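You operate a simulated robot arm through the tools that you are given. There is no shell and no other tool.

The job below is to be done with a simulated robot arm. You get a single attempt, and the scene is never put back.

TASK
Flare the green tube's end on the pliers stand.
Fine: flared yellow tube off the nose into DONE first; one squeeze; green tube back into NEW.

The check looks at the end state, three seconds after you hand in, the way a careful person would. Anything else that was tipped, shoved, dropped, spilled or broken makes it a failure.

THE ROBOT
A 5-joint arm with a two-finger parallel gripper, fixed in place. Base frame: the origin is on the floor under the middle of its stand, x ahead of it, y to its left, z up; the work surface is at about z = 903. Readings come in mm, rad, newtons and seconds.
It reaches about 1134 mm from its shoulder. Its first joint turns from -2.601 to 2.601 rad. Payload 1.57 kg.
The tool frame sits at the grasp point between the pads (the TCP): z along the fingers, y along the line on which they close. The tips reach 30 mm beyond it. The gripper opens to 110 mm. The fingers are 24 mm wide and 12 mm thick; the gripper's body (48 by 112 mm) begins 78 mm behind the TCP.
Orientation is that of the tool frame in the base frame, as [roll, pitch, yaw] about the fixed x, y, z axes, in that order (R = Rz(yaw) Ry(pitch) Rx(roll)). With the fingers straight down and closing along the base's y, the tool's x points along the base's -x, its y along +y and its z along -z.

THE INTERFACE
- The arm moves only by the tool move_arm. Its argument "targets" is one flat list of numbers, 7 for each row, row after row: the turn, a rotation vector about the base's x, y, z in units of 6 degrees (1.0 is 6 degrees), then the shift along the base's x, y, z in units of 25 mm (1.0 is 25 mm), then the opening in per cent of the stroke, from 0 (shut) to 100 (fully open). In form: [rx, ry, rz, dx, dy, dz, jaw, rx, ry, rz, dx, dy, dz, jaw, ...]. A call has 1 to 20 rows; each row shifts and turns the commanded pose from where the row before left it. A call with a number of a shift or a turn outside -1 to 1 is refused whole. A row lasts 0.2 s, in which the tool goes at most 50 mm and 0.15 rad; a call with a longer step from one row to the next is refused whole, and so is a gripper value outside its range. A pose out of reach is approached as far as the arm can. The call stops where the force on the tool passes 40 N (or 10 N more than at its start, if that is more) or the arm is blocked; 0.2 s more then pass. Each finger travels about 153 mm/s and halts on what it meets, pressing with about 31 N; the grip force reading is that of the motor and also rises with nothing between the fingers. The clock runs only during rows and for 0.2 s after the last one: add rows that do not move to give the fingers time. It gives the time, the measured TCP pose, the force on the tool (base axes), the opening and the grip force at its end, in the units of the frame above (readings bear some noise), with the torque about the TCP (base axes, N m) and any sound that the robot's microphone picked up, and new pictures: "pictures" is both (left out), scene, wrist or none.
- Cameras (640 x 400 px; columns grow to the right, rows downward): "scene" is fixed at [213.5, -508.3, 1678.7]; the picture's right is [0.23, -0.97, 0.00], its down [-0.73, -0.17, -0.66] and it looks along [0.64, 0.15, -0.75] (base axes); focal length 310 px, centre (320, 200). "wrist" rides on the gripper at [70, 16, -141] in the tool frame; the picture's right is [-0.23, 0.97, 0.00], its down [-0.86, -0.20, -0.48] and it looks along [-0.47, -0.11, 0.88] (tool axes); focal length 222 px, centre (320, 200). There is no depth. A picture from a camera that has moved, and an enlarged one, comes with that camera's place and axes in the base frame and with its lens. The place of the scene camera against the robot may be out by one fixed shift of up to 12 mm in any direction.
- lift_body(by): slides the trunk up (or, below 0, down) by that many mm; the arm rides with it, the base frame stays. It gives what a move gives, with no picture.
- close_up(camera, box): a new picture of the part [left, top, right, bottom] of that camera's present view, enlarged. The clock stands still meanwhile.
- job_done(): hands the job in; it is judged then, once.

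Nothing tells you positions but the pictures and the camera data. Unless the task says otherwise, let go and move clear before handing in.

The tools are called after "Request:" as name(argument=value, ...) on one line, values as JSON. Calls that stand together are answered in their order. move_arm: Moves the arm, as the interface text tells. Its arguments: {"type":"object","properties":{"targets":{"type":"array","items":{"type":"number"}},"pictures":{"type":"string","enum":["both","scene","wrist","none"]}},"required":["targets"]} The other tools are called the same way: lift_body (by) moves the trunk up or down; close_up (camera, box) takes an enlarged picture of a part of a camera's view; job_done () hands the job in.

At the start:

```text
clock: 0.0
tcp_pos: [587.6, -343.5, 1209.2]
tcp_rot: [3.141, 0.0, 3.141]
contact_force: [0.3, -0.3, 0.3]
moment: [-0.01, 0.0, -0.01]
opening: 110.1
gripper_force: 0.1
trunk travel left (down, up): [-942.0, 28.0]
```

scene: 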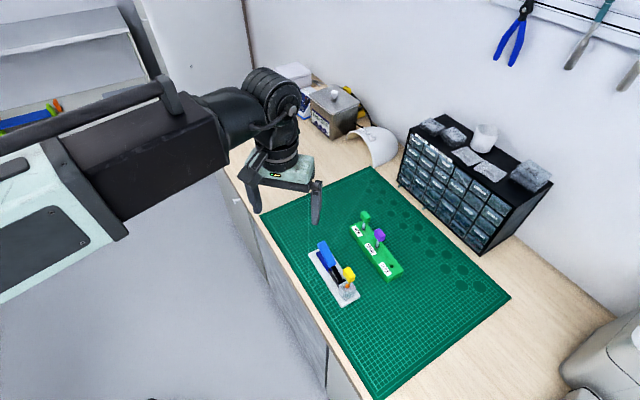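
wrist: 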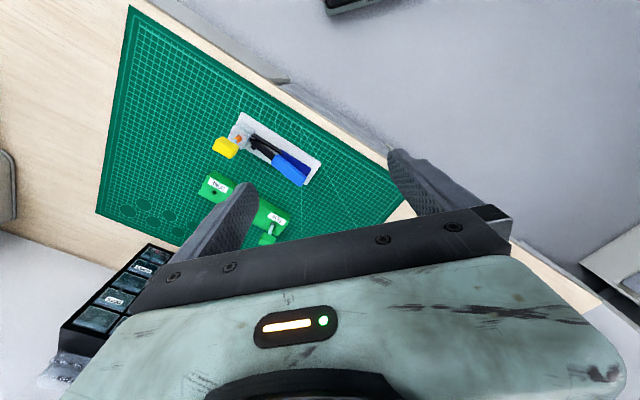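

I see a green mat with a pliers stand (blue handles, yellow tube at the nose) and a green rack holding green and purple tubes with labels. I'll take enlarged views first to read the labels and geometry.

Request:
close_up(camera="scene", box=[290, 200, 420, 310])

Request:
close_up(camera="scene", box=[340, 205, 410, 285])

Request:
close_up(camera="wrist", box=[180, 90, 340, 250])

Request:
close_up(camera="scene", box=[300, 235, 370, 310])

```text
3.64 times, centred on (355, 255) of scene
camera zoom: at [213.5, -508.3, 1678.7], right [0.23, -0.97, 0.0], down [-0.73, -0.17, -0.66], along [0.64, 0.15, -0.75], focal length 1126 px, centre (193, 0)
```

zoom: 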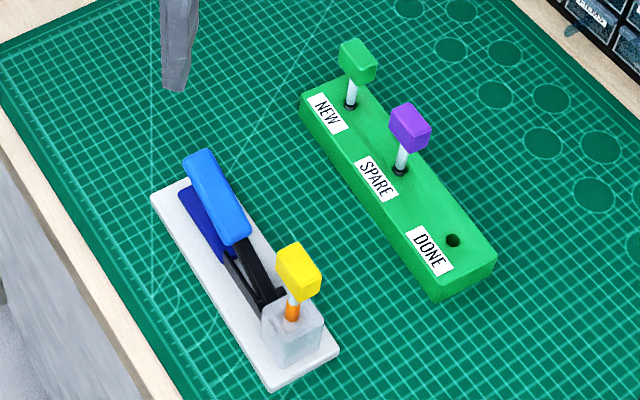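

```text
5.00 times, centred on (375, 245) of scene
camera zoom: at [213.5, -508.3, 1678.7], right [0.23, -0.97, 0.0], down [-0.73, -0.17, -0.66], along [0.64, 0.15, -0.75], focal length 1548 px, centre (45, -25)
```

zoom: 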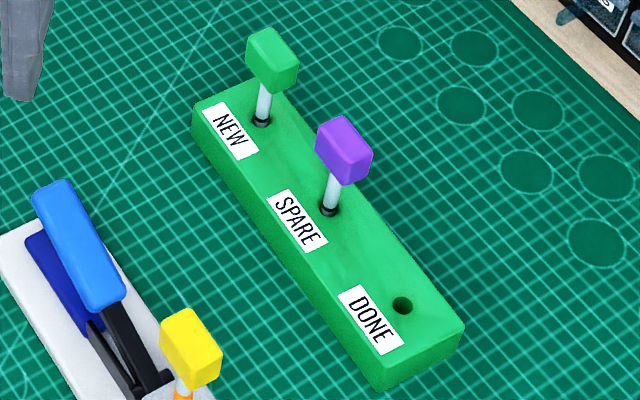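

```text
2.50 times, centred on (260, 170) of wrist
camera zoom: at [517.8, -326.8, 1349.8], right [0.23, 0.97, 0.0], down [0.86, -0.2, 0.48], along [0.47, -0.11, -0.88], focal length 555 px, centre (470, 275)
```

zoom: 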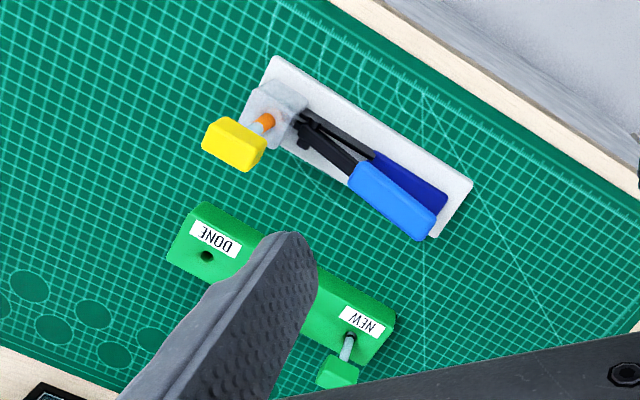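

```text
5.33 times, centred on (335, 272) of scene
camera zoom: at [213.5, -508.3, 1678.7], right [0.23, -0.97, 0.0], down [-0.73, -0.17, -0.66], along [0.64, 0.15, -0.75], focal length 1652 px, centre (240, -187)
```

zoom: 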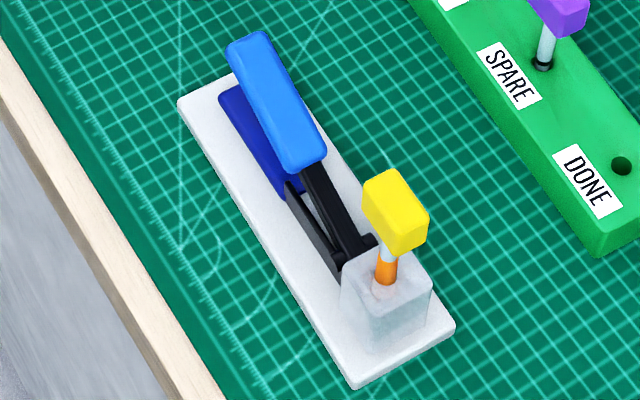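

The rack runs at about 40° to the x axis, with NEW near (768,-509) and DONE near (662,-600). The pliers nose is near (567,-495). I'll move the wrist camera above them for a closer, more accurate look.

Request:
move_arm(targets=[0, 0, 0, 0.071, -0.894, -0.4525, 100, 0, 0, 0, 0.071, -0.894, -0.4525, 100, 0, 0, 0, 0.071, -0.894, -0.4525, 100, 0, 0, 0, 0.071, -0.894, -0.4525, 100, 0, 0, 0, 0.071, -0.894, -0.4525, 100, 0, 0, 0, 0.071, -0.894, -0.4525, 100, 0, 0, 0, 0.071, -0.894, -0.4525, 100, 0, 0, 0, 0, 0, 0, 100], pictures="both")

```text
clock: 1.8
tcp_pos: [599.8, -500.3, 1208.7]
tcp_rot: [-3.141, 0.0, -3.14]
contact_force: [-0.6, 0.3, 0.2]
moment: [0.02, -0.02, 0.05]
opening: 110.3
gripper_force: 0.0
out of reach, approached as far as the arm can: row 1, 2, 3, 4, 5, 6, 7
trunk travel left (down, up): [-942.0, 28.0]
camera wrist: at [531.5, -483.7, 1349.8], right [0.23, 0.97, 0.0], down [0.86, -0.2, 0.48], along [0.47, -0.11, -0.88], focal length 222 px, centre (320, 200)
```

scene: 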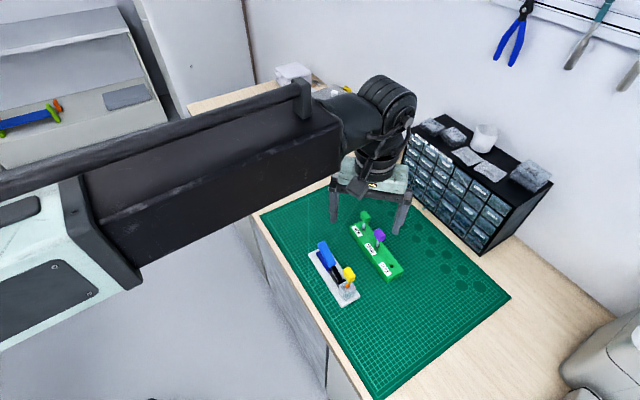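
wrist: 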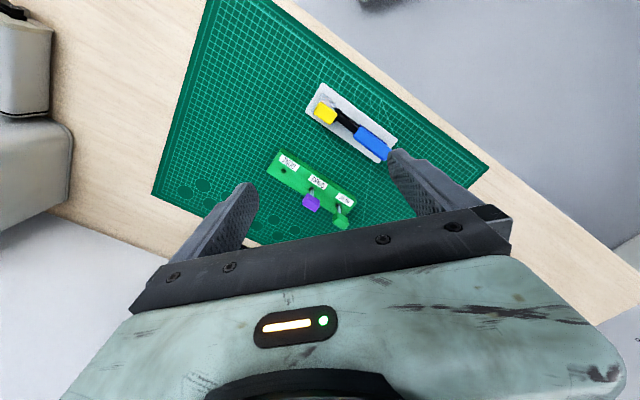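

The arm held its height instead of descending, so vertical travel seems to come from the trunk. I'll lower the trunk by 80 mm and look again.

Request:
lift_body(by=-80)

Request:
close_up(camera="wrist", box=[240, 60, 420, 240])

Request:
close_up(camera="scene", box=[240, 80, 440, 320])

```text
clock: 3.0
tcp_pos: [600.7, -498.3, 1128.8]
tcp_rot: [3.14, -0.001, -3.141]
contact_force: [0.4, -0.3, 0.2]
moment: [0.01, 0.01, -0.02]
opening: 109.8
gripper_force: 0.1
trunk travel left (down, up): [-862.0, 108.0]
```

```text
2.22 times, centred on (330, 150) of wrist
camera zoom: at [531.6, -483.5, 1269.8], right [0.23, 0.97, 0.0], down [0.86, -0.2, 0.48], along [0.47, -0.11, -0.88], focal length 494 px, centre (298, 311)
```

zoom: 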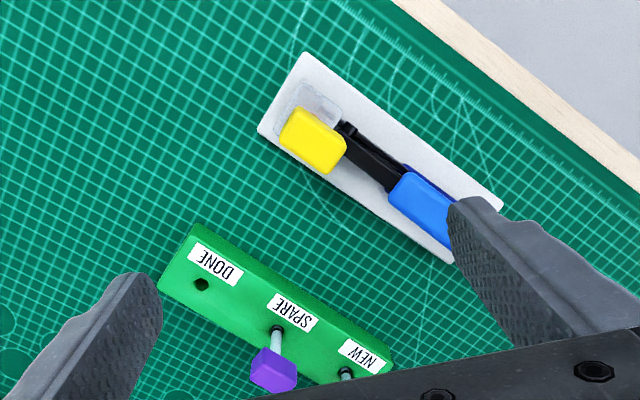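

```text
1.67 times, centred on (340, 200) of scene
camera zoom: at [213.5, -508.3, 1678.7], right [0.23, -0.97, 0.0], down [-0.73, -0.17, -0.66], along [0.64, 0.15, -0.75], focal length 516 px, centre (287, 200)
```

zoom: 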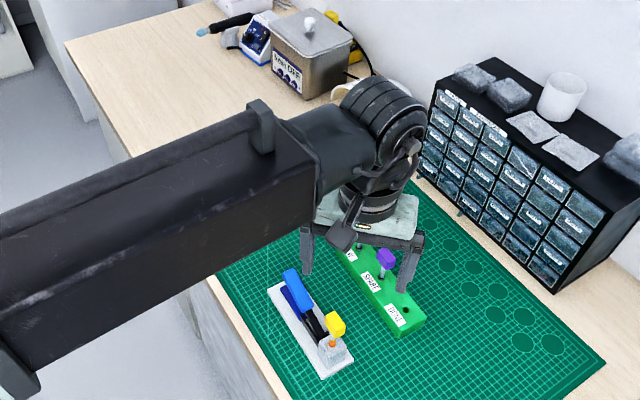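

Handles are stacked vertically, with the upper one to be pressed. The caps are elongated along the rack and pliers axes at about 41°, so I'll rotate the gripper by about 41° and centre it over the yellow tube for a better view.

Request:
move_arm(targets=[0, 0, 0.98, -0.14, 0.06, 0, 100, 0, 0, 0.98, -0.14, 0.06, 0, 100, 0, 0, 0.98, -0.14, 0.06, 0, 100, 0, 0, 0.98, -0.14, 0.06, 0, 100, 0, 0, 0.98, -0.14, 0.06, 0, 100, 0, 0, 0.98, -0.14, 0.06, 0, 100, 0, 0, 0.98, -0.14, 0.06, 0, 100, 0, 0, 0, 0, 0, 0, 100], pictures="both")

```text
clock: 4.8
tcp_pos: [576.8, -487.9, 1129.5]
tcp_rot: [-3.141, 0.001, -2.422]
contact_force: [0.5, 0.8, 0.5]
moment: [-0.01, 0.0, -0.01]
opening: 110.0
gripper_force: 0.0
trunk travel left (down, up): [-862.0, 108.0]
camera wrist: at [513.5, -522.6, 1269.8], right [-0.47, 0.88, 0.0], down [0.77, 0.41, 0.48], along [0.42, 0.23, -0.88], focal length 222 px, centre (320, 200)
```

scene: 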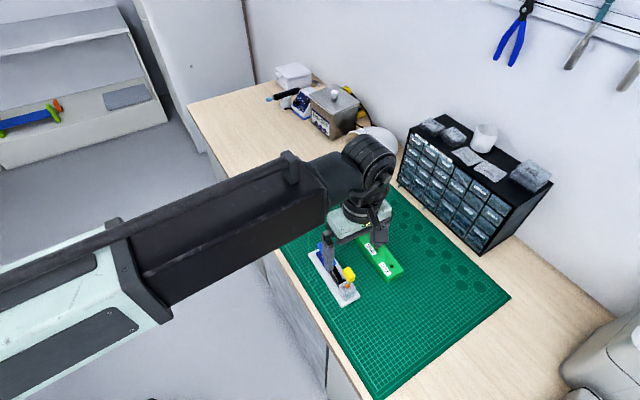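
wrist: 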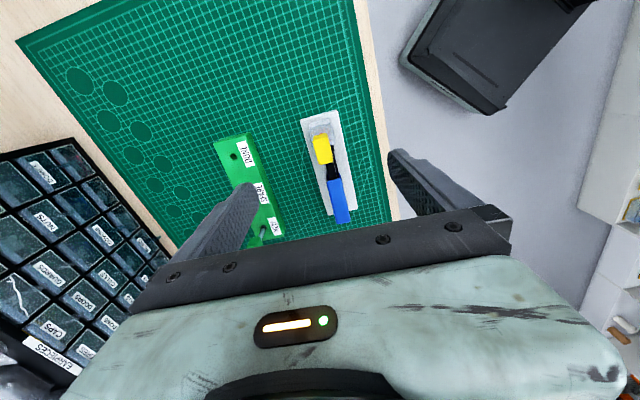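

The gripper now lines up with the pliers axis. I'll take close-ups to measure the nose, the cap and the handle.

Request:
close_up(camera="wrist", box=[280, 100, 380, 230])

Request:
close_up(camera="wrist", box=[200, 120, 300, 250])

Request:
close_up(camera="scene", box=[310, 180, 410, 310])

```text
3.08 times, centred on (330, 165) of wrist
camera zoom: at [513.5, -522.6, 1269.8], right [-0.47, 0.88, 0.0], down [0.77, 0.41, 0.48], along [0.42, 0.23, -0.88], focal length 684 px, centre (289, 308)
```

zoom: 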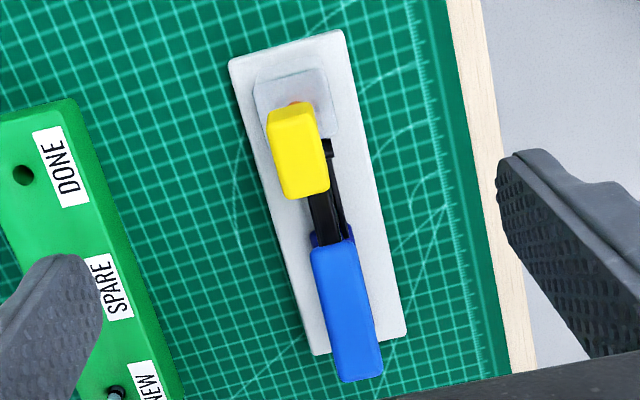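

```text
3.08 times, centred on (250, 185) of wrist
camera zoom: at [513.5, -522.6, 1269.8], right [-0.47, 0.88, 0.0], down [0.77, 0.41, 0.48], along [0.42, 0.23, -0.88], focal length 684 px, centre (535, 246)
```

zoom: 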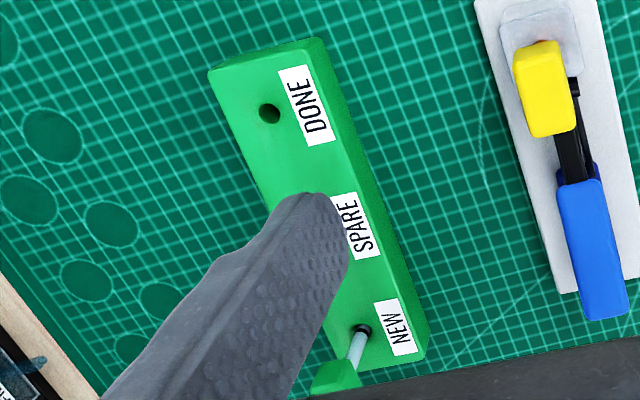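

```text
3.08 times, centred on (360, 245) of scene
camera zoom: at [213.5, -508.3, 1678.7], right [0.23, -0.97, 0.0], down [-0.73, -0.17, -0.66], along [0.64, 0.15, -0.75], focal length 953 px, centre (197, 62)
```

zoom: 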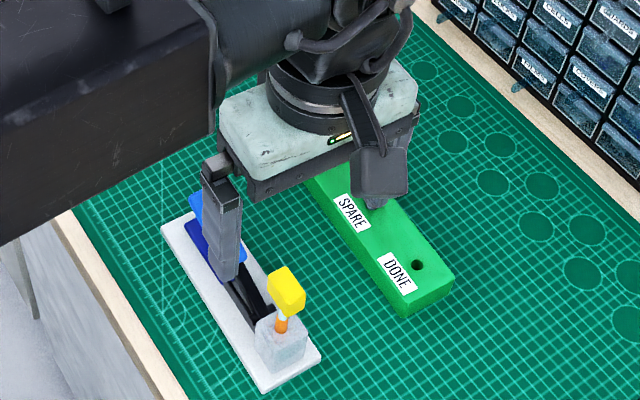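

From two views I put DONE at about (674,-593), NEW at about (779.5,-501), and the rack top near z 929. The yellow cap's centre is near (575,-486,1015). I'll lower 60 mm with the fingers open around the yellow tube to refine this.

Request:
lift_body(by=-60)

Request:
close_up(camera="wrist", box=[270, 80, 390, 230])

Request:
close_up(camera="scene", box=[310, 230, 380, 310])

Request:
close_up(camera="wrist", box=[150, 60, 300, 260])

```text
clock: 5.8
tcp_pos: [577.2, -488.6, 1069.3]
tcp_rot: [-3.141, 0.0, -2.423]
contact_force: [0.6, 0.1, 0.1]
moment: [-0.03, 0.03, -0.01]
opening: 110.3
gripper_force: 0.1
trunk travel left (down, up): [-802.0, 168.0]
```

```text
2.67 times, centred on (330, 155) of wrist
camera zoom: at [513.5, -522.5, 1209.8], right [-0.47, 0.88, 0.0], down [0.78, 0.41, 0.48], along [0.42, 0.22, -0.88], focal length 592 px, centre (293, 320)
```

zoom: 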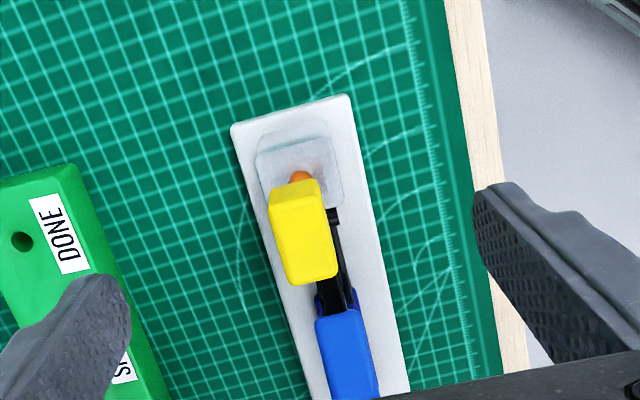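

```text
5.00 times, centred on (345, 270) of scene
camera zoom: at [213.5, -508.3, 1678.7], right [0.23, -0.97, 0.0], down [-0.73, -0.17, -0.66], along [0.64, 0.15, -0.75], focal length 1548 px, centre (195, -150)
```

zoom: 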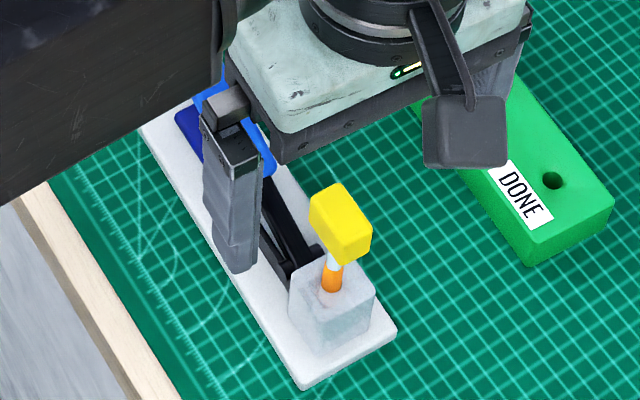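

```text
2.00 times, centred on (225, 160) of wrist
camera zoom: at [513.5, -522.5, 1209.8], right [-0.47, 0.88, 0.0], down [0.78, 0.41, 0.48], along [0.42, 0.22, -0.88], focal length 444 px, centre (510, 280)
```

zoom: 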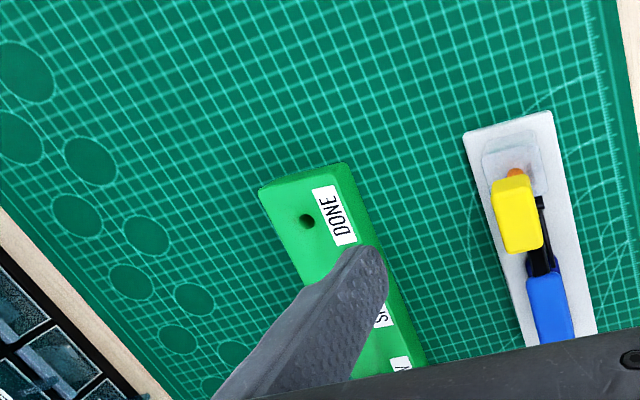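

The fingers straddle the yellow cap. I'll zoom in on the nose and cap to find the cap's edges and axis.

Request:
close_up(camera="scene", box=[328, 264, 356, 300])

Request:
close_up(camera="wrist", box=[305, 120, 355, 190])

Request:
close_up(camera="wrist", box=[200, 110, 290, 200])

```text
11.11 times, centred on (342, 282) of scene
camera zoom: at [213.5, -508.3, 1678.7], right [0.23, -0.97, 0.0], down [-0.73, -0.17, -0.66], along [0.64, 0.15, -0.75], focal length 3441 px, centre (76, -711)
```

zoom: 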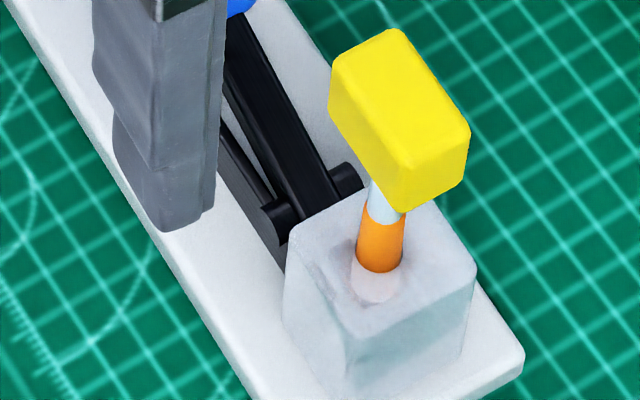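

```text
5.71 times, centred on (330, 155) of wrist
camera zoom: at [513.5, -522.5, 1209.8], right [-0.47, 0.88, 0.0], down [0.78, 0.41, 0.48], along [0.42, 0.22, -0.88], focal length 1269 px, centre (263, 457)
```

zoom: 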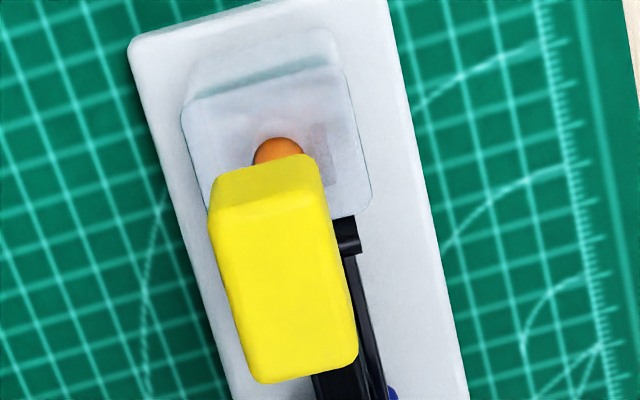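

```text
4.44 times, centred on (245, 155) of wrist
camera zoom: at [513.5, -522.5, 1209.8], right [-0.47, 0.88, 0.0], down [0.78, 0.41, 0.48], along [0.42, 0.22, -0.88], focal length 987 px, centre (653, 400)
```

zoom: 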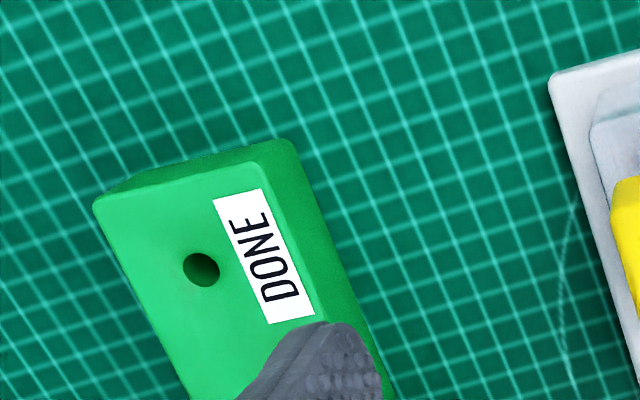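

The yellow cap is about 30×18×20 mm, centred near (575.1,-486.0) with z from 1005 to 1025. The orange band at the tube's end is its flare, and the nose is the pale stub in the block. I'll centre on the cap and lower around it.

Request:
move_arm(targets=[0, 0, -0.1, -0.068, 0.096, 0, 100, 0, 0, 0, 0, 0, 0, 100], pictures="none")

Request:
lift_body(by=-54)

Request:
close_up(camera="wrist", box=[200, 100, 440, 250])

Request:
close_up(camera="scene", box=[310, 230, 380, 310])

```text
clock: 6.4
tcp_pos: [575.9, -486.7, 1069.9]
tcp_rot: [3.141, -0.001, -2.433]
contact_force: [-0.5, -0.6, 1.4]
moment: [-0.02, 0.02, -0.01]
opening: 110.0
gripper_force: 0.1
trunk travel left (down, up): [-802.0, 168.0]
```

```text
clock: 7.3
tcp_pos: [573.6, -486.9, 1015.3]
tcp_rot: [3.142, 0.0, -2.433]
contact_force: [0.8, 0.5, -0.1]
moment: [-0.02, -0.02, 0.01]
opening: 109.9
gripper_force: 0.0
trunk travel left (down, up): [-748.0, 222.0]
```

```text
2.67 times, centred on (320, 175) of wrist
camera zoom: at [511.0, -519.4, 1155.8], right [-0.46, 0.89, 0.0], down [0.78, 0.4, 0.48], along [0.42, 0.22, -0.88], focal length 592 px, centre (320, 267)
```

zoom: 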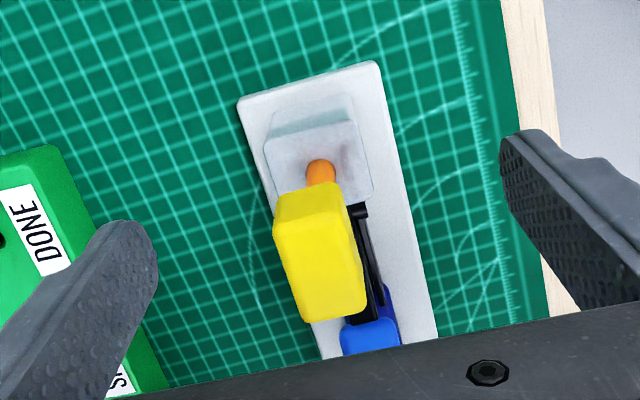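

```text
5.00 times, centred on (345, 270) of scene
camera zoom: at [213.5, -508.3, 1678.7], right [0.23, -0.97, 0.0], down [-0.73, -0.17, -0.66], along [0.64, 0.15, -0.75], focal length 1548 px, centre (195, -150)
```

zoom: 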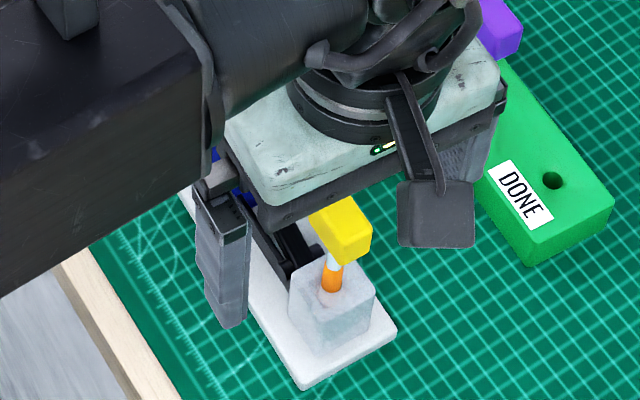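

The fingers are centred around the cap. I'll close partway first to check symmetry before gripping.

Request:
move_arm(targets=[0, 0, 0, 0, 0, 0, 60, 0, 0, 0, 0, 0, 0, 25, 0, 0, 0, 0, 0, 0, 25], pictures="none")

Request:
close_up(camera="wrist", box=[260, 110, 380, 240])

```text
clock: 8.1
tcp_pos: [575.0, -486.6, 1016.3]
tcp_rot: [-3.14, 0.0, -2.433]
contact_force: [0.4, -0.4, -0.1]
moment: [0.0, 0.03, -0.01]
opening: 27.4
gripper_force: 0.0
trunk travel left (down, up): [-748.0, 222.0]
```

```text
3.08 times, centred on (320, 175) of wrist
camera zoom: at [511.1, -519.4, 1155.8], right [-0.46, 0.89, 0.0], down [0.78, 0.4, 0.48], along [0.42, 0.22, -0.88], focal length 684 px, centre (320, 277)
```

zoom: 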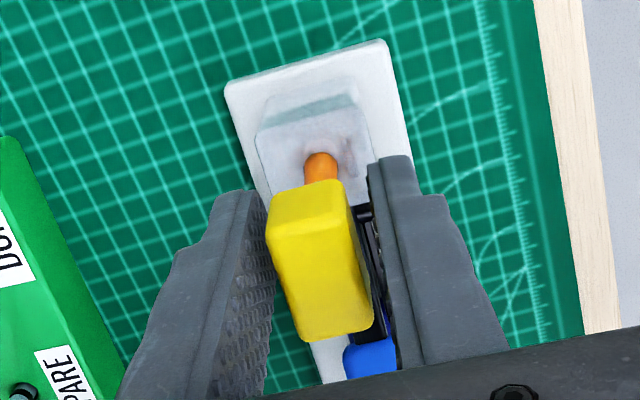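

The cap's top-face centre matches the TCP projection within about half a millimetre. I'll grip it now.

Request:
move_arm(targets=[0, 0, 0, 0, 0, 0, 15, 0, 0, 0, 0, 0, 0, 5, 0, 0, 0, 0, 0, 0, 0, 0, 0, 0, 0, 0, 0, 0], pictures="none")

Request:
close_up(camera="wrist", box=[260, 110, 380, 240])

Request:
close_up(camera="scene", box=[320, 250, 370, 310])

```text
clock: 9.1
tcp_pos: [573.8, -486.8, 1015.6]
tcp_rot: [3.14, 0.001, -2.433]
contact_force: [0.4, 0.3, 0.3]
moment: [0.02, -0.01, 0.0]
opening: 16.8
gripper_force: 31.3
trunk travel left (down, up): [-748.0, 222.0]
```

```text
3.08 times, centred on (320, 175) of wrist
camera zoom: at [511.1, -519.4, 1155.8], right [-0.46, 0.89, 0.0], down [0.78, 0.4, 0.48], along [0.42, 0.22, -0.88], focal length 684 px, centre (320, 277)
```

zoom: 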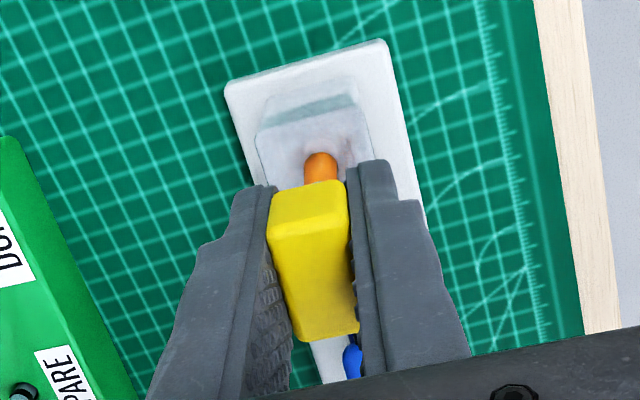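

```text
6.67 times, centred on (345, 280) of scene
camera zoom: at [213.5, -508.3, 1678.7], right [0.23, -0.97, 0.0], down [-0.73, -0.17, -0.66], along [0.64, 0.15, -0.75], focal length 2064 px, centre (153, -333)
```

zoom: 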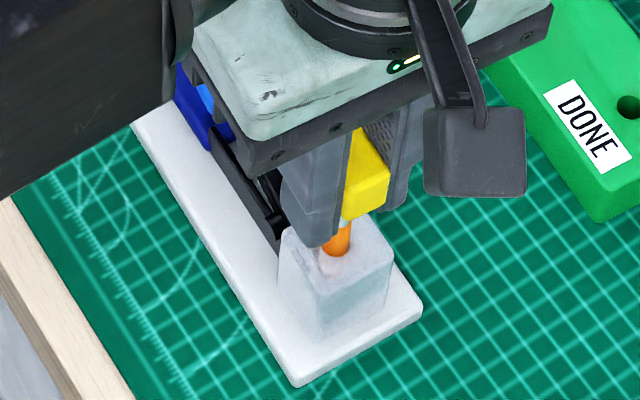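

Gripped, with the opening at 16.8 mm and 31 N. I'll lift in small steps to draw the tube off the nose.

Request:
lift_body(by=8)

Request:
close_up(camera="scene", box=[320, 250, 370, 310])

Request:
close_up(camera="wrist", box=[260, 110, 380, 240])

```text
clock: 9.7
tcp_pos: [574.2, -486.4, 1023.9]
tcp_rot: [3.141, 0.001, -2.435]
contact_force: [-1.0, 0.3, 0.6]
moment: [0.03, 0.02, 0.0]
opening: 16.7
gripper_force: 30.9
trunk travel left (down, up): [-756.0, 214.0]
```

```text
6.67 times, centred on (345, 280) of scene
camera zoom: at [213.5, -508.3, 1678.7], right [0.23, -0.97, 0.0], down [-0.73, -0.17, -0.66], along [0.64, 0.15, -0.75], focal length 2064 px, centre (153, -333)
```

zoom: 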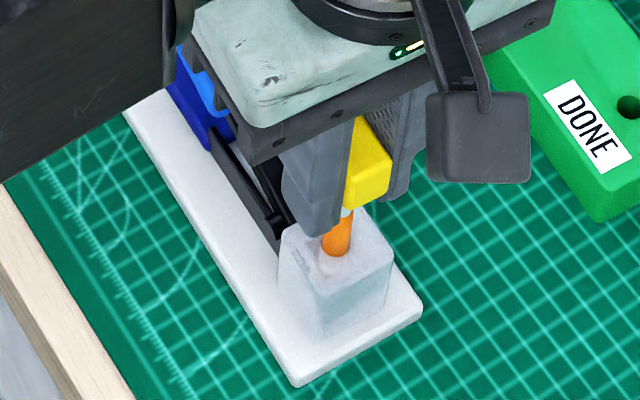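

```text
3.08 times, centred on (320, 175) of wrist
camera zoom: at [511.2, -519.4, 1163.8], right [-0.46, 0.89, 0.0], down [0.78, 0.4, 0.48], along [0.42, 0.22, -0.88], focal length 684 px, centre (320, 277)
```

zoom: 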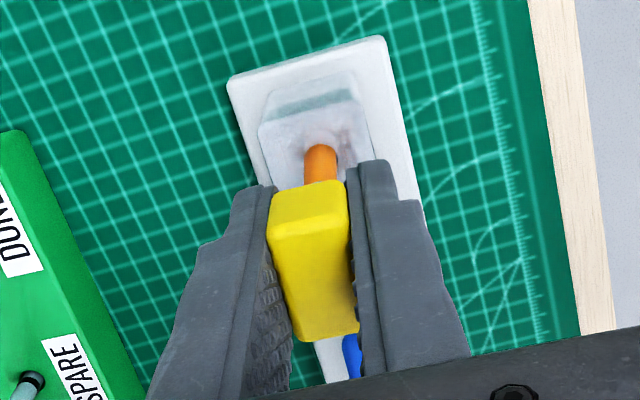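

The visible orange got longer as I lifted, so I'm checking whether it is the fixed nose or part of the tube.

Request:
close_up(camera="scene", box=[334, 275, 354, 296])

Request:
close_up(camera="wrist", box=[300, 120, 345, 175])

```text
16.00 times, centred on (344, 286) of scene
camera zoom: at [213.5, -508.3, 1678.7], right [0.23, -0.97, 0.0], down [-0.73, -0.17, -0.66], along [0.64, 0.15, -0.75], focal length 4955 px, centre (-64, -1168)
```

zoom: 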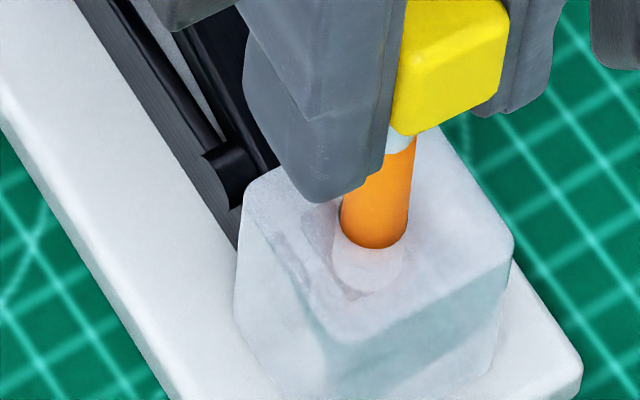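

```text
7.27 times, centred on (322, 148) of wrist
camera zoom: at [511.2, -519.4, 1163.8], right [-0.46, 0.89, 0.0], down [0.78, 0.4, 0.48], along [0.42, 0.22, -0.88], focal length 1615 px, centre (302, 582)
```

zoom: 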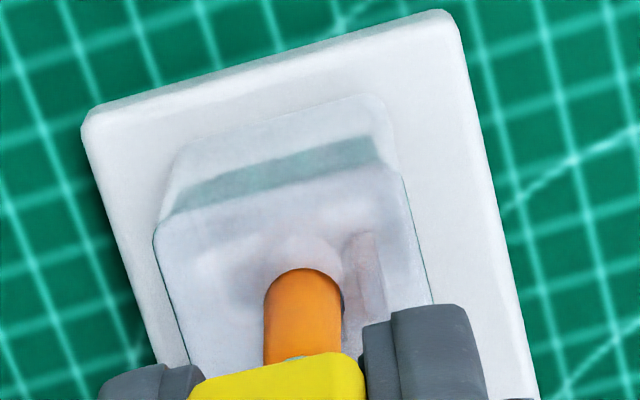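

It's still ambiguous, since the orange enters the block top. I'll keep lifting gradually and watch.

Request:
lift_body(by=15)

Request:
close_up(camera="scene", box=[330, 265, 360, 300])

Request:
close_up(camera="wrist", box=[290, 100, 355, 175])

```text
clock: 10.3
tcp_pos: [574.8, -486.1, 1038.2]
tcp_rot: [3.141, 0.0, -2.434]
contact_force: [-0.5, 0.9, -0.4]
moment: [-0.03, 0.01, -0.02]
opening: 16.8
gripper_force: 31.0
trunk travel left (down, up): [-771.0, 199.0]
```

```text
11.43 times, centred on (345, 282) of scene
camera zoom: at [213.5, -508.3, 1678.7], right [0.23, -0.97, 0.0], down [-0.73, -0.17, -0.66], along [0.64, 0.15, -0.75], focal length 3539 px, centre (34, -743)
```

zoom: 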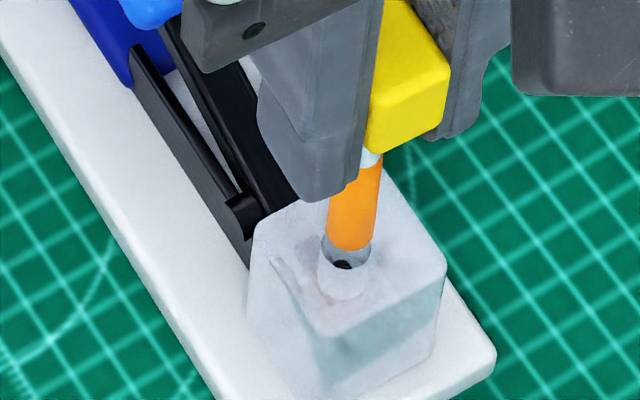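

```text
5.33 times, centred on (322, 138) of wrist
camera zoom: at [511.2, -519.4, 1178.8], right [-0.46, 0.89, 0.0], down [0.78, 0.4, 0.48], along [0.42, 0.22, -0.88], focal length 1185 px, centre (307, 533)
```

zoom: 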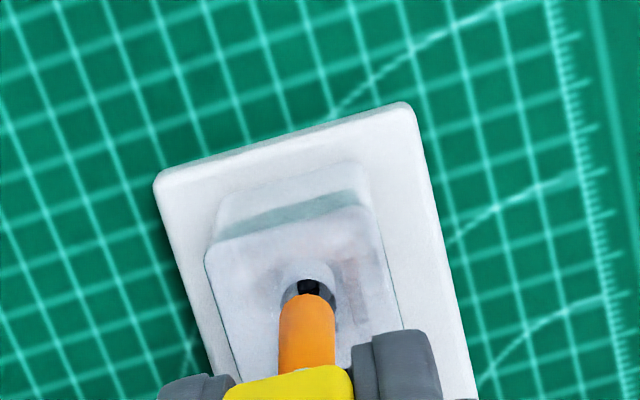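

The orange band is the flared part of the yellow tube, and the stand has a bore with a dark nose pin inside. I'll lift the tube completely clear.

Request:
lift_body(by=55)

Request:
close_up(camera="scene", box=[310, 220, 400, 310])

Request:
close_up(camera="wrist", box=[270, 80, 370, 200])

Request:
close_up(camera="wrist", box=[300, 110, 340, 160])

```text
clock: 11.3
tcp_pos: [575.5, -486.3, 1093.0]
tcp_rot: [3.141, 0.0, -2.432]
contact_force: [0.5, -0.1, -0.3]
moment: [0.01, 0.01, -0.01]
opening: 16.8
gripper_force: 30.4
trunk travel left (down, up): [-826.0, 144.0]
```

```text
4.44 times, centred on (355, 265) of scene
camera zoom: at [213.5, -508.3, 1678.7], right [0.23, -0.97, 0.0], down [-0.73, -0.17, -0.66], along [0.64, 0.15, -0.75], focal length 1376 px, centre (164, -89)
```

zoom: 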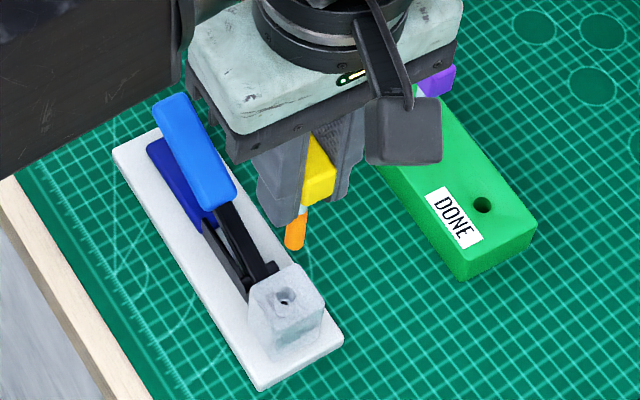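

```text
3.33 times, centred on (320, 140) of wrist
camera zoom: at [511.2, -519.4, 1233.7], right [-0.46, 0.89, 0.0], down [0.78, 0.4, 0.48], along [0.42, 0.22, -0.88], focal length 740 px, centre (320, 400)
```

zoom: 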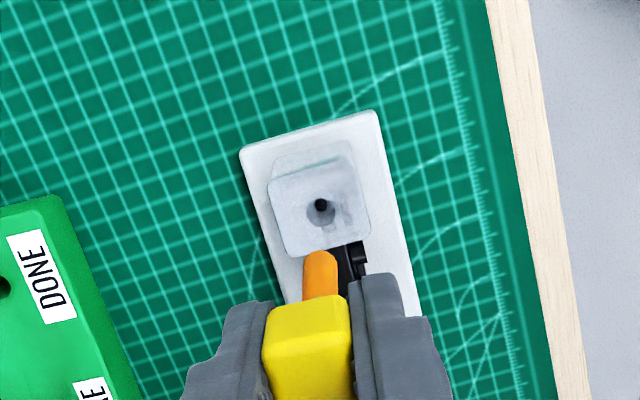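

```text
8.00 times, centred on (320, 135) of wrist
camera zoom: at [511.2, -519.4, 1233.7], right [-0.46, 0.89, 0.0], down [0.78, 0.4, 0.48], along [0.42, 0.22, -0.88], focal length 1777 px, centre (320, 720)
```

zoom: 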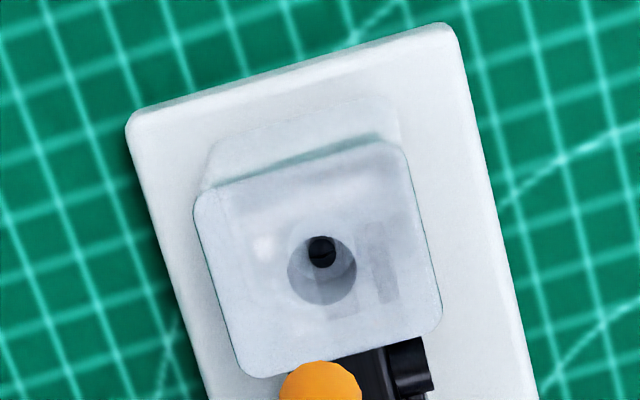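

The yellow tube is out; its end is about 75 mm below the TCP and its flare about 10 mm wide. The bore is at (575.3,-486.1), matching the current TCP. I'll carry the tube at this height over DONE at (673.7,-592.6).

Request:
move_arm(targets=[0, 0, 0, 0.789, -0.852, 0, 0, 0, 0, 0, 0.789, -0.852, 0, 0, 0, 0, 0, 0.789, -0.852, 0, 0, 0, 0, 0, 0.789, -0.852, 0, 0, 0, 0, 0, 0.789, -0.852, 0, 0, 0, 0, 0, 0, 0, 0, 0], pictures="scene")

Request:
close_up(camera="wrist", box=[270, 80, 370, 200])

Request:
close_up(camera="wrist", box=[300, 110, 340, 160])

```text
clock: 12.7
tcp_pos: [672.6, -593.2, 1093.5]
tcp_rot: [3.141, 0.0, -2.435]
contact_force: [-0.6, -0.9, 0.6]
moment: [-0.01, -0.01, -0.01]
opening: 16.5
gripper_force: 30.9
trunk travel left (down, up): [-826.0, 144.0]
```

scene: 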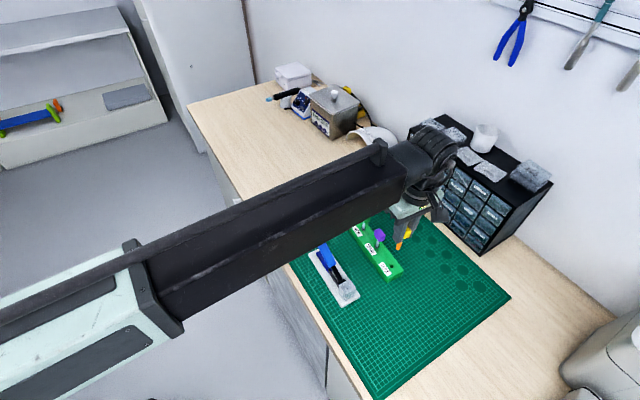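

```text
3.33 times, centred on (320, 140) of wrist
camera zoom: at [609.3, -625.4, 1233.7], right [-0.46, 0.89, 0.0], down [0.78, 0.4, 0.48], along [0.42, 0.22, -0.88], focal length 740 px, centre (320, 400)
```

zoom: 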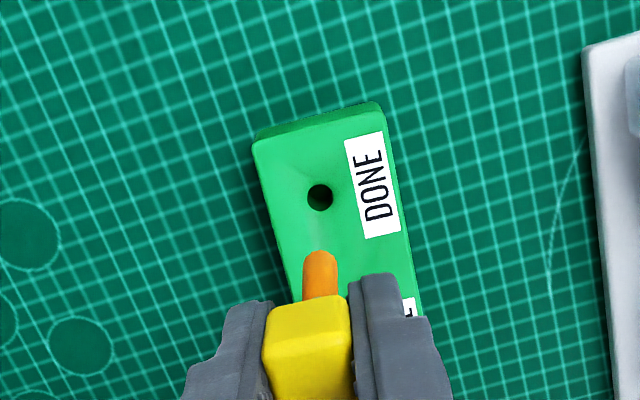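

```text
8.00 times, centred on (320, 135) of wrist
camera zoom: at [609.3, -625.4, 1233.7], right [-0.46, 0.89, 0.0], down [0.78, 0.4, 0.48], along [0.42, 0.22, -0.88], focal length 1777 px, centre (320, 720)
```

zoom: 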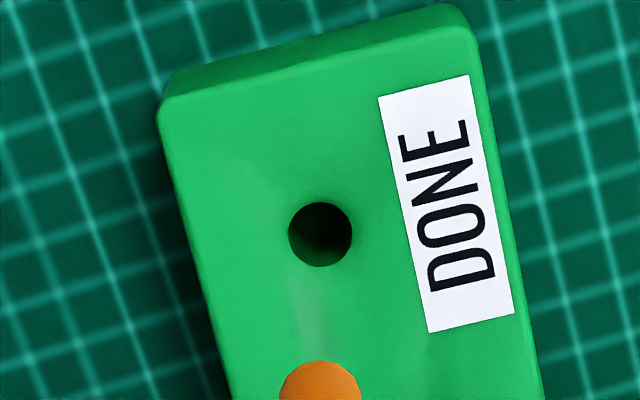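

The hole looks aligned with the tube end. I'll lower 50 mm to refine the height and fore-aft alignment.

Request:
lift_body(by=-50)

Request:
close_up(camera="wrist", box=[300, 125, 340, 175])

Request:
close_up(camera="scene", box=[370, 220, 420, 290])

```text
clock: 13.6
tcp_pos: [673.3, -592.7, 1042.4]
tcp_rot: [-3.14, 0.001, -2.433]
contact_force: [0.2, -0.9, 0.1]
moment: [0.01, 0.0, 0.02]
opening: 16.7
gripper_force: 30.7
trunk travel left (down, up): [-776.0, 194.0]
```

```text
8.00 times, centred on (320, 150) of wrist
camera zoom: at [609.2, -625.2, 1183.8], right [-0.46, 0.89, 0.0], down [0.78, 0.4, 0.48], along [0.42, 0.22, -0.88], focal length 1777 px, centre (320, 600)
```

zoom: 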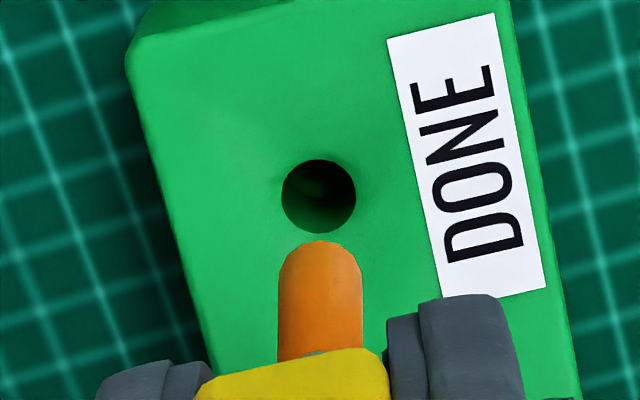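

```text
5.71 times, centred on (395, 255) of scene
camera zoom: at [213.5, -508.3, 1678.7], right [0.23, -0.97, 0.0], down [-0.73, -0.17, -0.66], along [0.64, 0.15, -0.75], focal length 1770 px, centre (-109, -114)
```

zoom: 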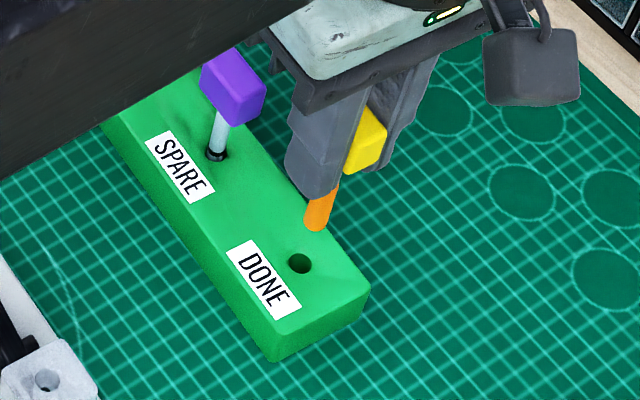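

Sideways alignment is within about 0.1 mm, but fore-aft could be off by up to about 1 mm. I'll lower another 30 mm, staying about 8 mm above the rack, to compare the rims directly.

Request:
lift_body(by=-30)

Request:
close_up(camera="wrist", box=[300, 135, 340, 175])

Request:
close_up(camera="scene", box=[380, 235, 410, 275])

```text
clock: 14.3
tcp_pos: [673.3, -592.4, 1013.7]
tcp_rot: [-3.141, 0.0, -2.433]
contact_force: [0.7, -0.1, 0.5]
moment: [-0.01, 0.04, -0.04]
opening: 16.8
gripper_force: 30.9
trunk travel left (down, up): [-746.0, 224.0]
```

```text
10.00 times, centred on (320, 155) of wrist
camera zoom: at [609.2, -625.2, 1153.7], right [-0.46, 0.89, 0.0], down [0.78, 0.4, 0.48], along [0.42, 0.22, -0.88], focal length 2221 px, centre (320, 650)
```

zoom: 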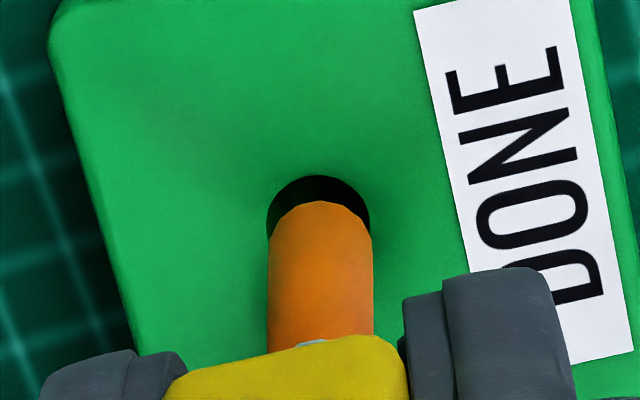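

```text
10.00 times, centred on (395, 255) of scene
camera zoom: at [213.5, -508.3, 1678.7], right [0.23, -0.97, 0.0], down [-0.73, -0.17, -0.66], along [0.64, 0.15, -0.75], focal length 3097 px, centre (-430, -350)
```

zoom: 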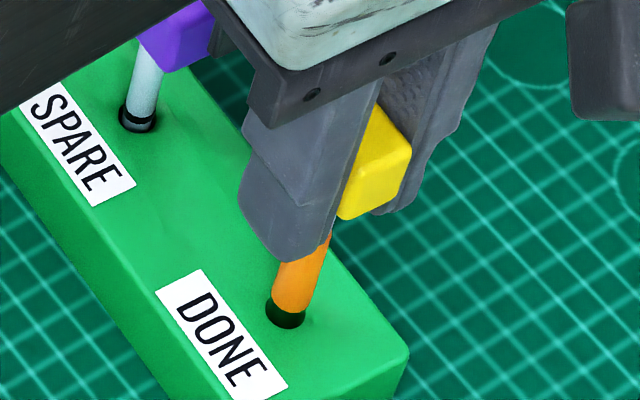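

I'll take tighter zooms from both cameras to solve for the remaining gap and fore-aft offset.

Request:
close_up(camera="scene", box=[388, 255, 400, 270])

Request:
close_up(camera="wrist", box=[310, 148, 330, 168])

```text
16.00 times, centred on (394, 262) of scene
camera zoom: at [213.5, -508.3, 1678.7], right [0.23, -0.97, 0.0], down [-0.73, -0.17, -0.66], along [0.64, 0.15, -0.75], focal length 4955 px, centre (-864, -800)
```

zoom: 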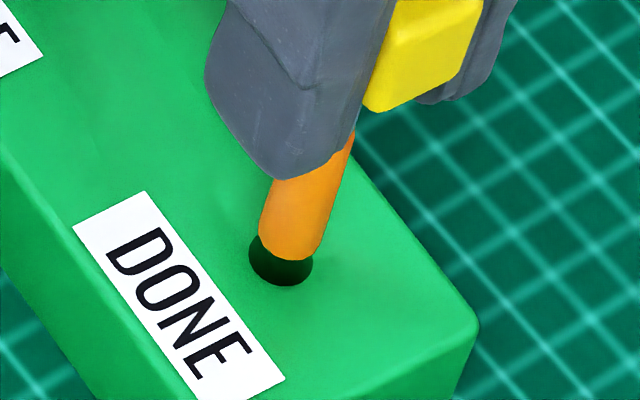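

```text
16.00 times, centred on (320, 158) of wrist
camera zoom: at [609.2, -625.2, 1153.7], right [-0.46, 0.89, 0.0], down [0.78, 0.4, 0.48], along [0.42, 0.22, -0.88], focal length 3554 px, centre (320, 872)
```

zoom: 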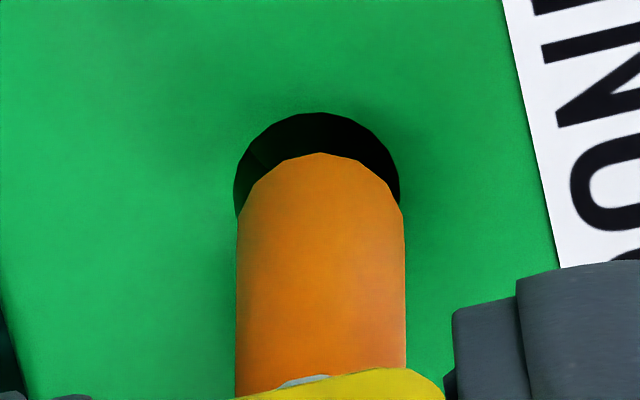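

I estimate the tube end is 0.5 mm behind and 0.3 mm right of the hole axis, with a gap of about 9.6 mm. I'll correct by +0.6 mm in x and lower by 6 mm.

Request:
move_arm(targets=[0, 0, 0, 0.025, 0, 0, 0, 0, 0, 0, 0, 0, 0, 0], pictures="none")

Request:
lift_body(by=-6)

Request:
close_up(camera="wrist", box=[310, 148, 330, 168])

Request:
close_up(camera="scene", box=[388, 255, 400, 270])

```text
clock: 14.9
tcp_pos: [672.7, -591.3, 1013.6]
tcp_rot: [-3.141, 0.0, -2.433]
contact_force: [0.8, -0.7, 0.2]
moment: [-0.02, 0.01, 0.0]
opening: 17.0
gripper_force: 30.9
trunk travel left (down, up): [-746.0, 224.0]
```

```text
clock: 15.5
tcp_pos: [672.3, -592.4, 1008.4]
tcp_rot: [3.141, 0.0, -2.432]
contact_force: [0.3, -0.3, -0.1]
moment: [-0.03, -0.05, 0.01]
opening: 16.9
gripper_force: 31.2
trunk travel left (down, up): [-740.0, 230.0]
```

```text
16.00 times, centred on (320, 158) of wrist
camera zoom: at [609.3, -625.0, 1147.7], right [-0.46, 0.89, 0.0], down [0.78, 0.4, 0.48], along [0.42, 0.22, -0.88], focal length 3554 px, centre (320, 872)
```

zoom: 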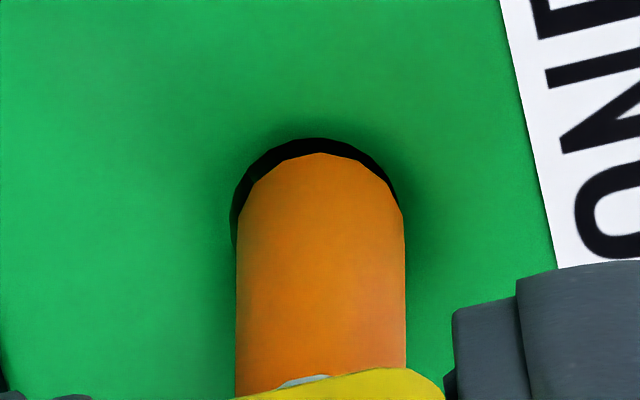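

```text
16.00 times, centred on (394, 262) of scene
camera zoom: at [213.5, -508.3, 1678.7], right [0.23, -0.97, 0.0], down [-0.73, -0.17, -0.66], along [0.64, 0.15, -0.75], focal length 4955 px, centre (-864, -800)
```

zoom: 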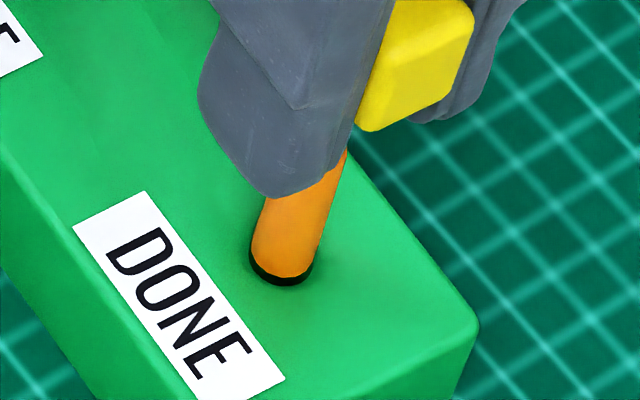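

The arm barely responded to that tiny shift: the camera moved (+0.1, +0.2) mm. I'll command the remaining correction of about (+0.56, -0.25) mm and check the camera position again.

Request:
move_arm(targets=[0, 0, 0, 0.022, -0.01, 0, 0, 0, 0, 0, 0, 0, 0, 0, 0, 0, 0, 0, 0, 0, 0], pictures="none")

Request:
close_up(camera="wrist", box=[310, 148, 330, 168])

```text
clock: 16.3
tcp_pos: [673.2, -591.5, 1008.2]
tcp_rot: [3.14, 0.0, -2.432]
contact_force: [-0.2, -0.6, 0.7]
moment: [0.0, 0.03, -0.04]
opening: 16.8
gripper_force: 31.0
trunk travel left (down, up): [-740.0, 230.0]
```

```text
16.00 times, centred on (320, 158) of wrist
camera zoom: at [609.8, -625.2, 1147.7], right [-0.46, 0.89, 0.0], down [0.78, 0.4, 0.48], along [0.42, 0.22, -0.88], focal length 3554 px, centre (320, 872)
```

zoom: 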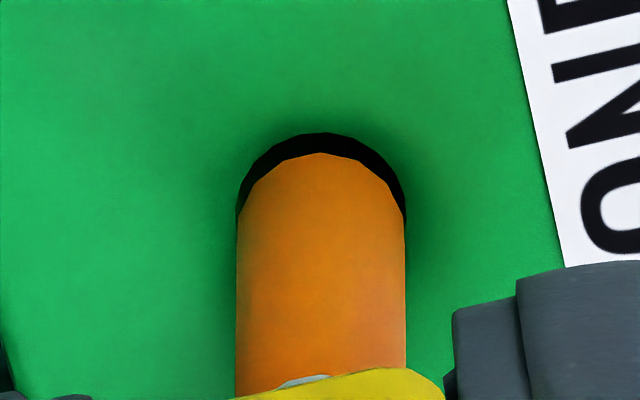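

The rims look concentric now. I'll lower in small steps and watch the force.

Request:
lift_body(by=-3)

Request:
close_up(camera="wrist", box=[310, 148, 330, 168])

Request:
close_up(camera="scene", box=[388, 255, 400, 270])

```text
clock: 16.8
tcp_pos: [673.0, -592.1, 1005.2]
tcp_rot: [-3.141, 0.0, -2.433]
contact_force: [0.7, 0.6, 0.3]
moment: [0.0, -0.02, -0.02]
opening: 16.7
gripper_force: 31.0
trunk travel left (down, up): [-737.0, 233.0]
```

```text
16.00 times, centred on (320, 158) of wrist
camera zoom: at [609.7, -625.2, 1144.7], right [-0.46, 0.89, 0.0], down [0.78, 0.4, 0.48], along [0.42, 0.22, -0.88], focal length 3554 px, centre (320, 872)
```

zoom: 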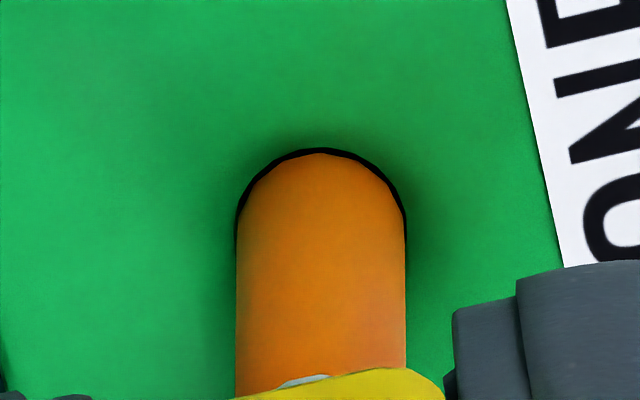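

```text
16.00 times, centred on (394, 262) of scene
camera zoom: at [213.5, -508.3, 1678.7], right [0.23, -0.97, 0.0], down [-0.73, -0.17, -0.66], along [0.64, 0.15, -0.75], focal length 4955 px, centre (-864, -800)
```

zoom: 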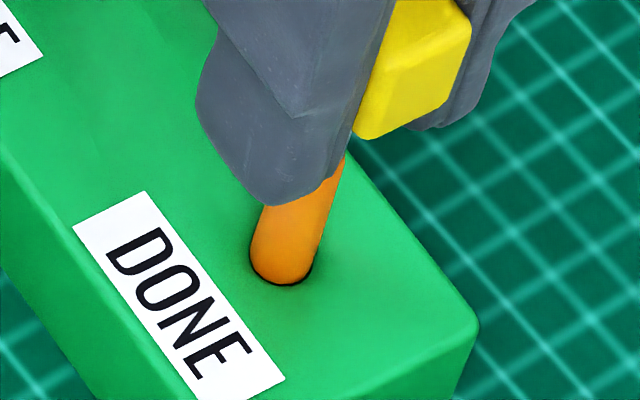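

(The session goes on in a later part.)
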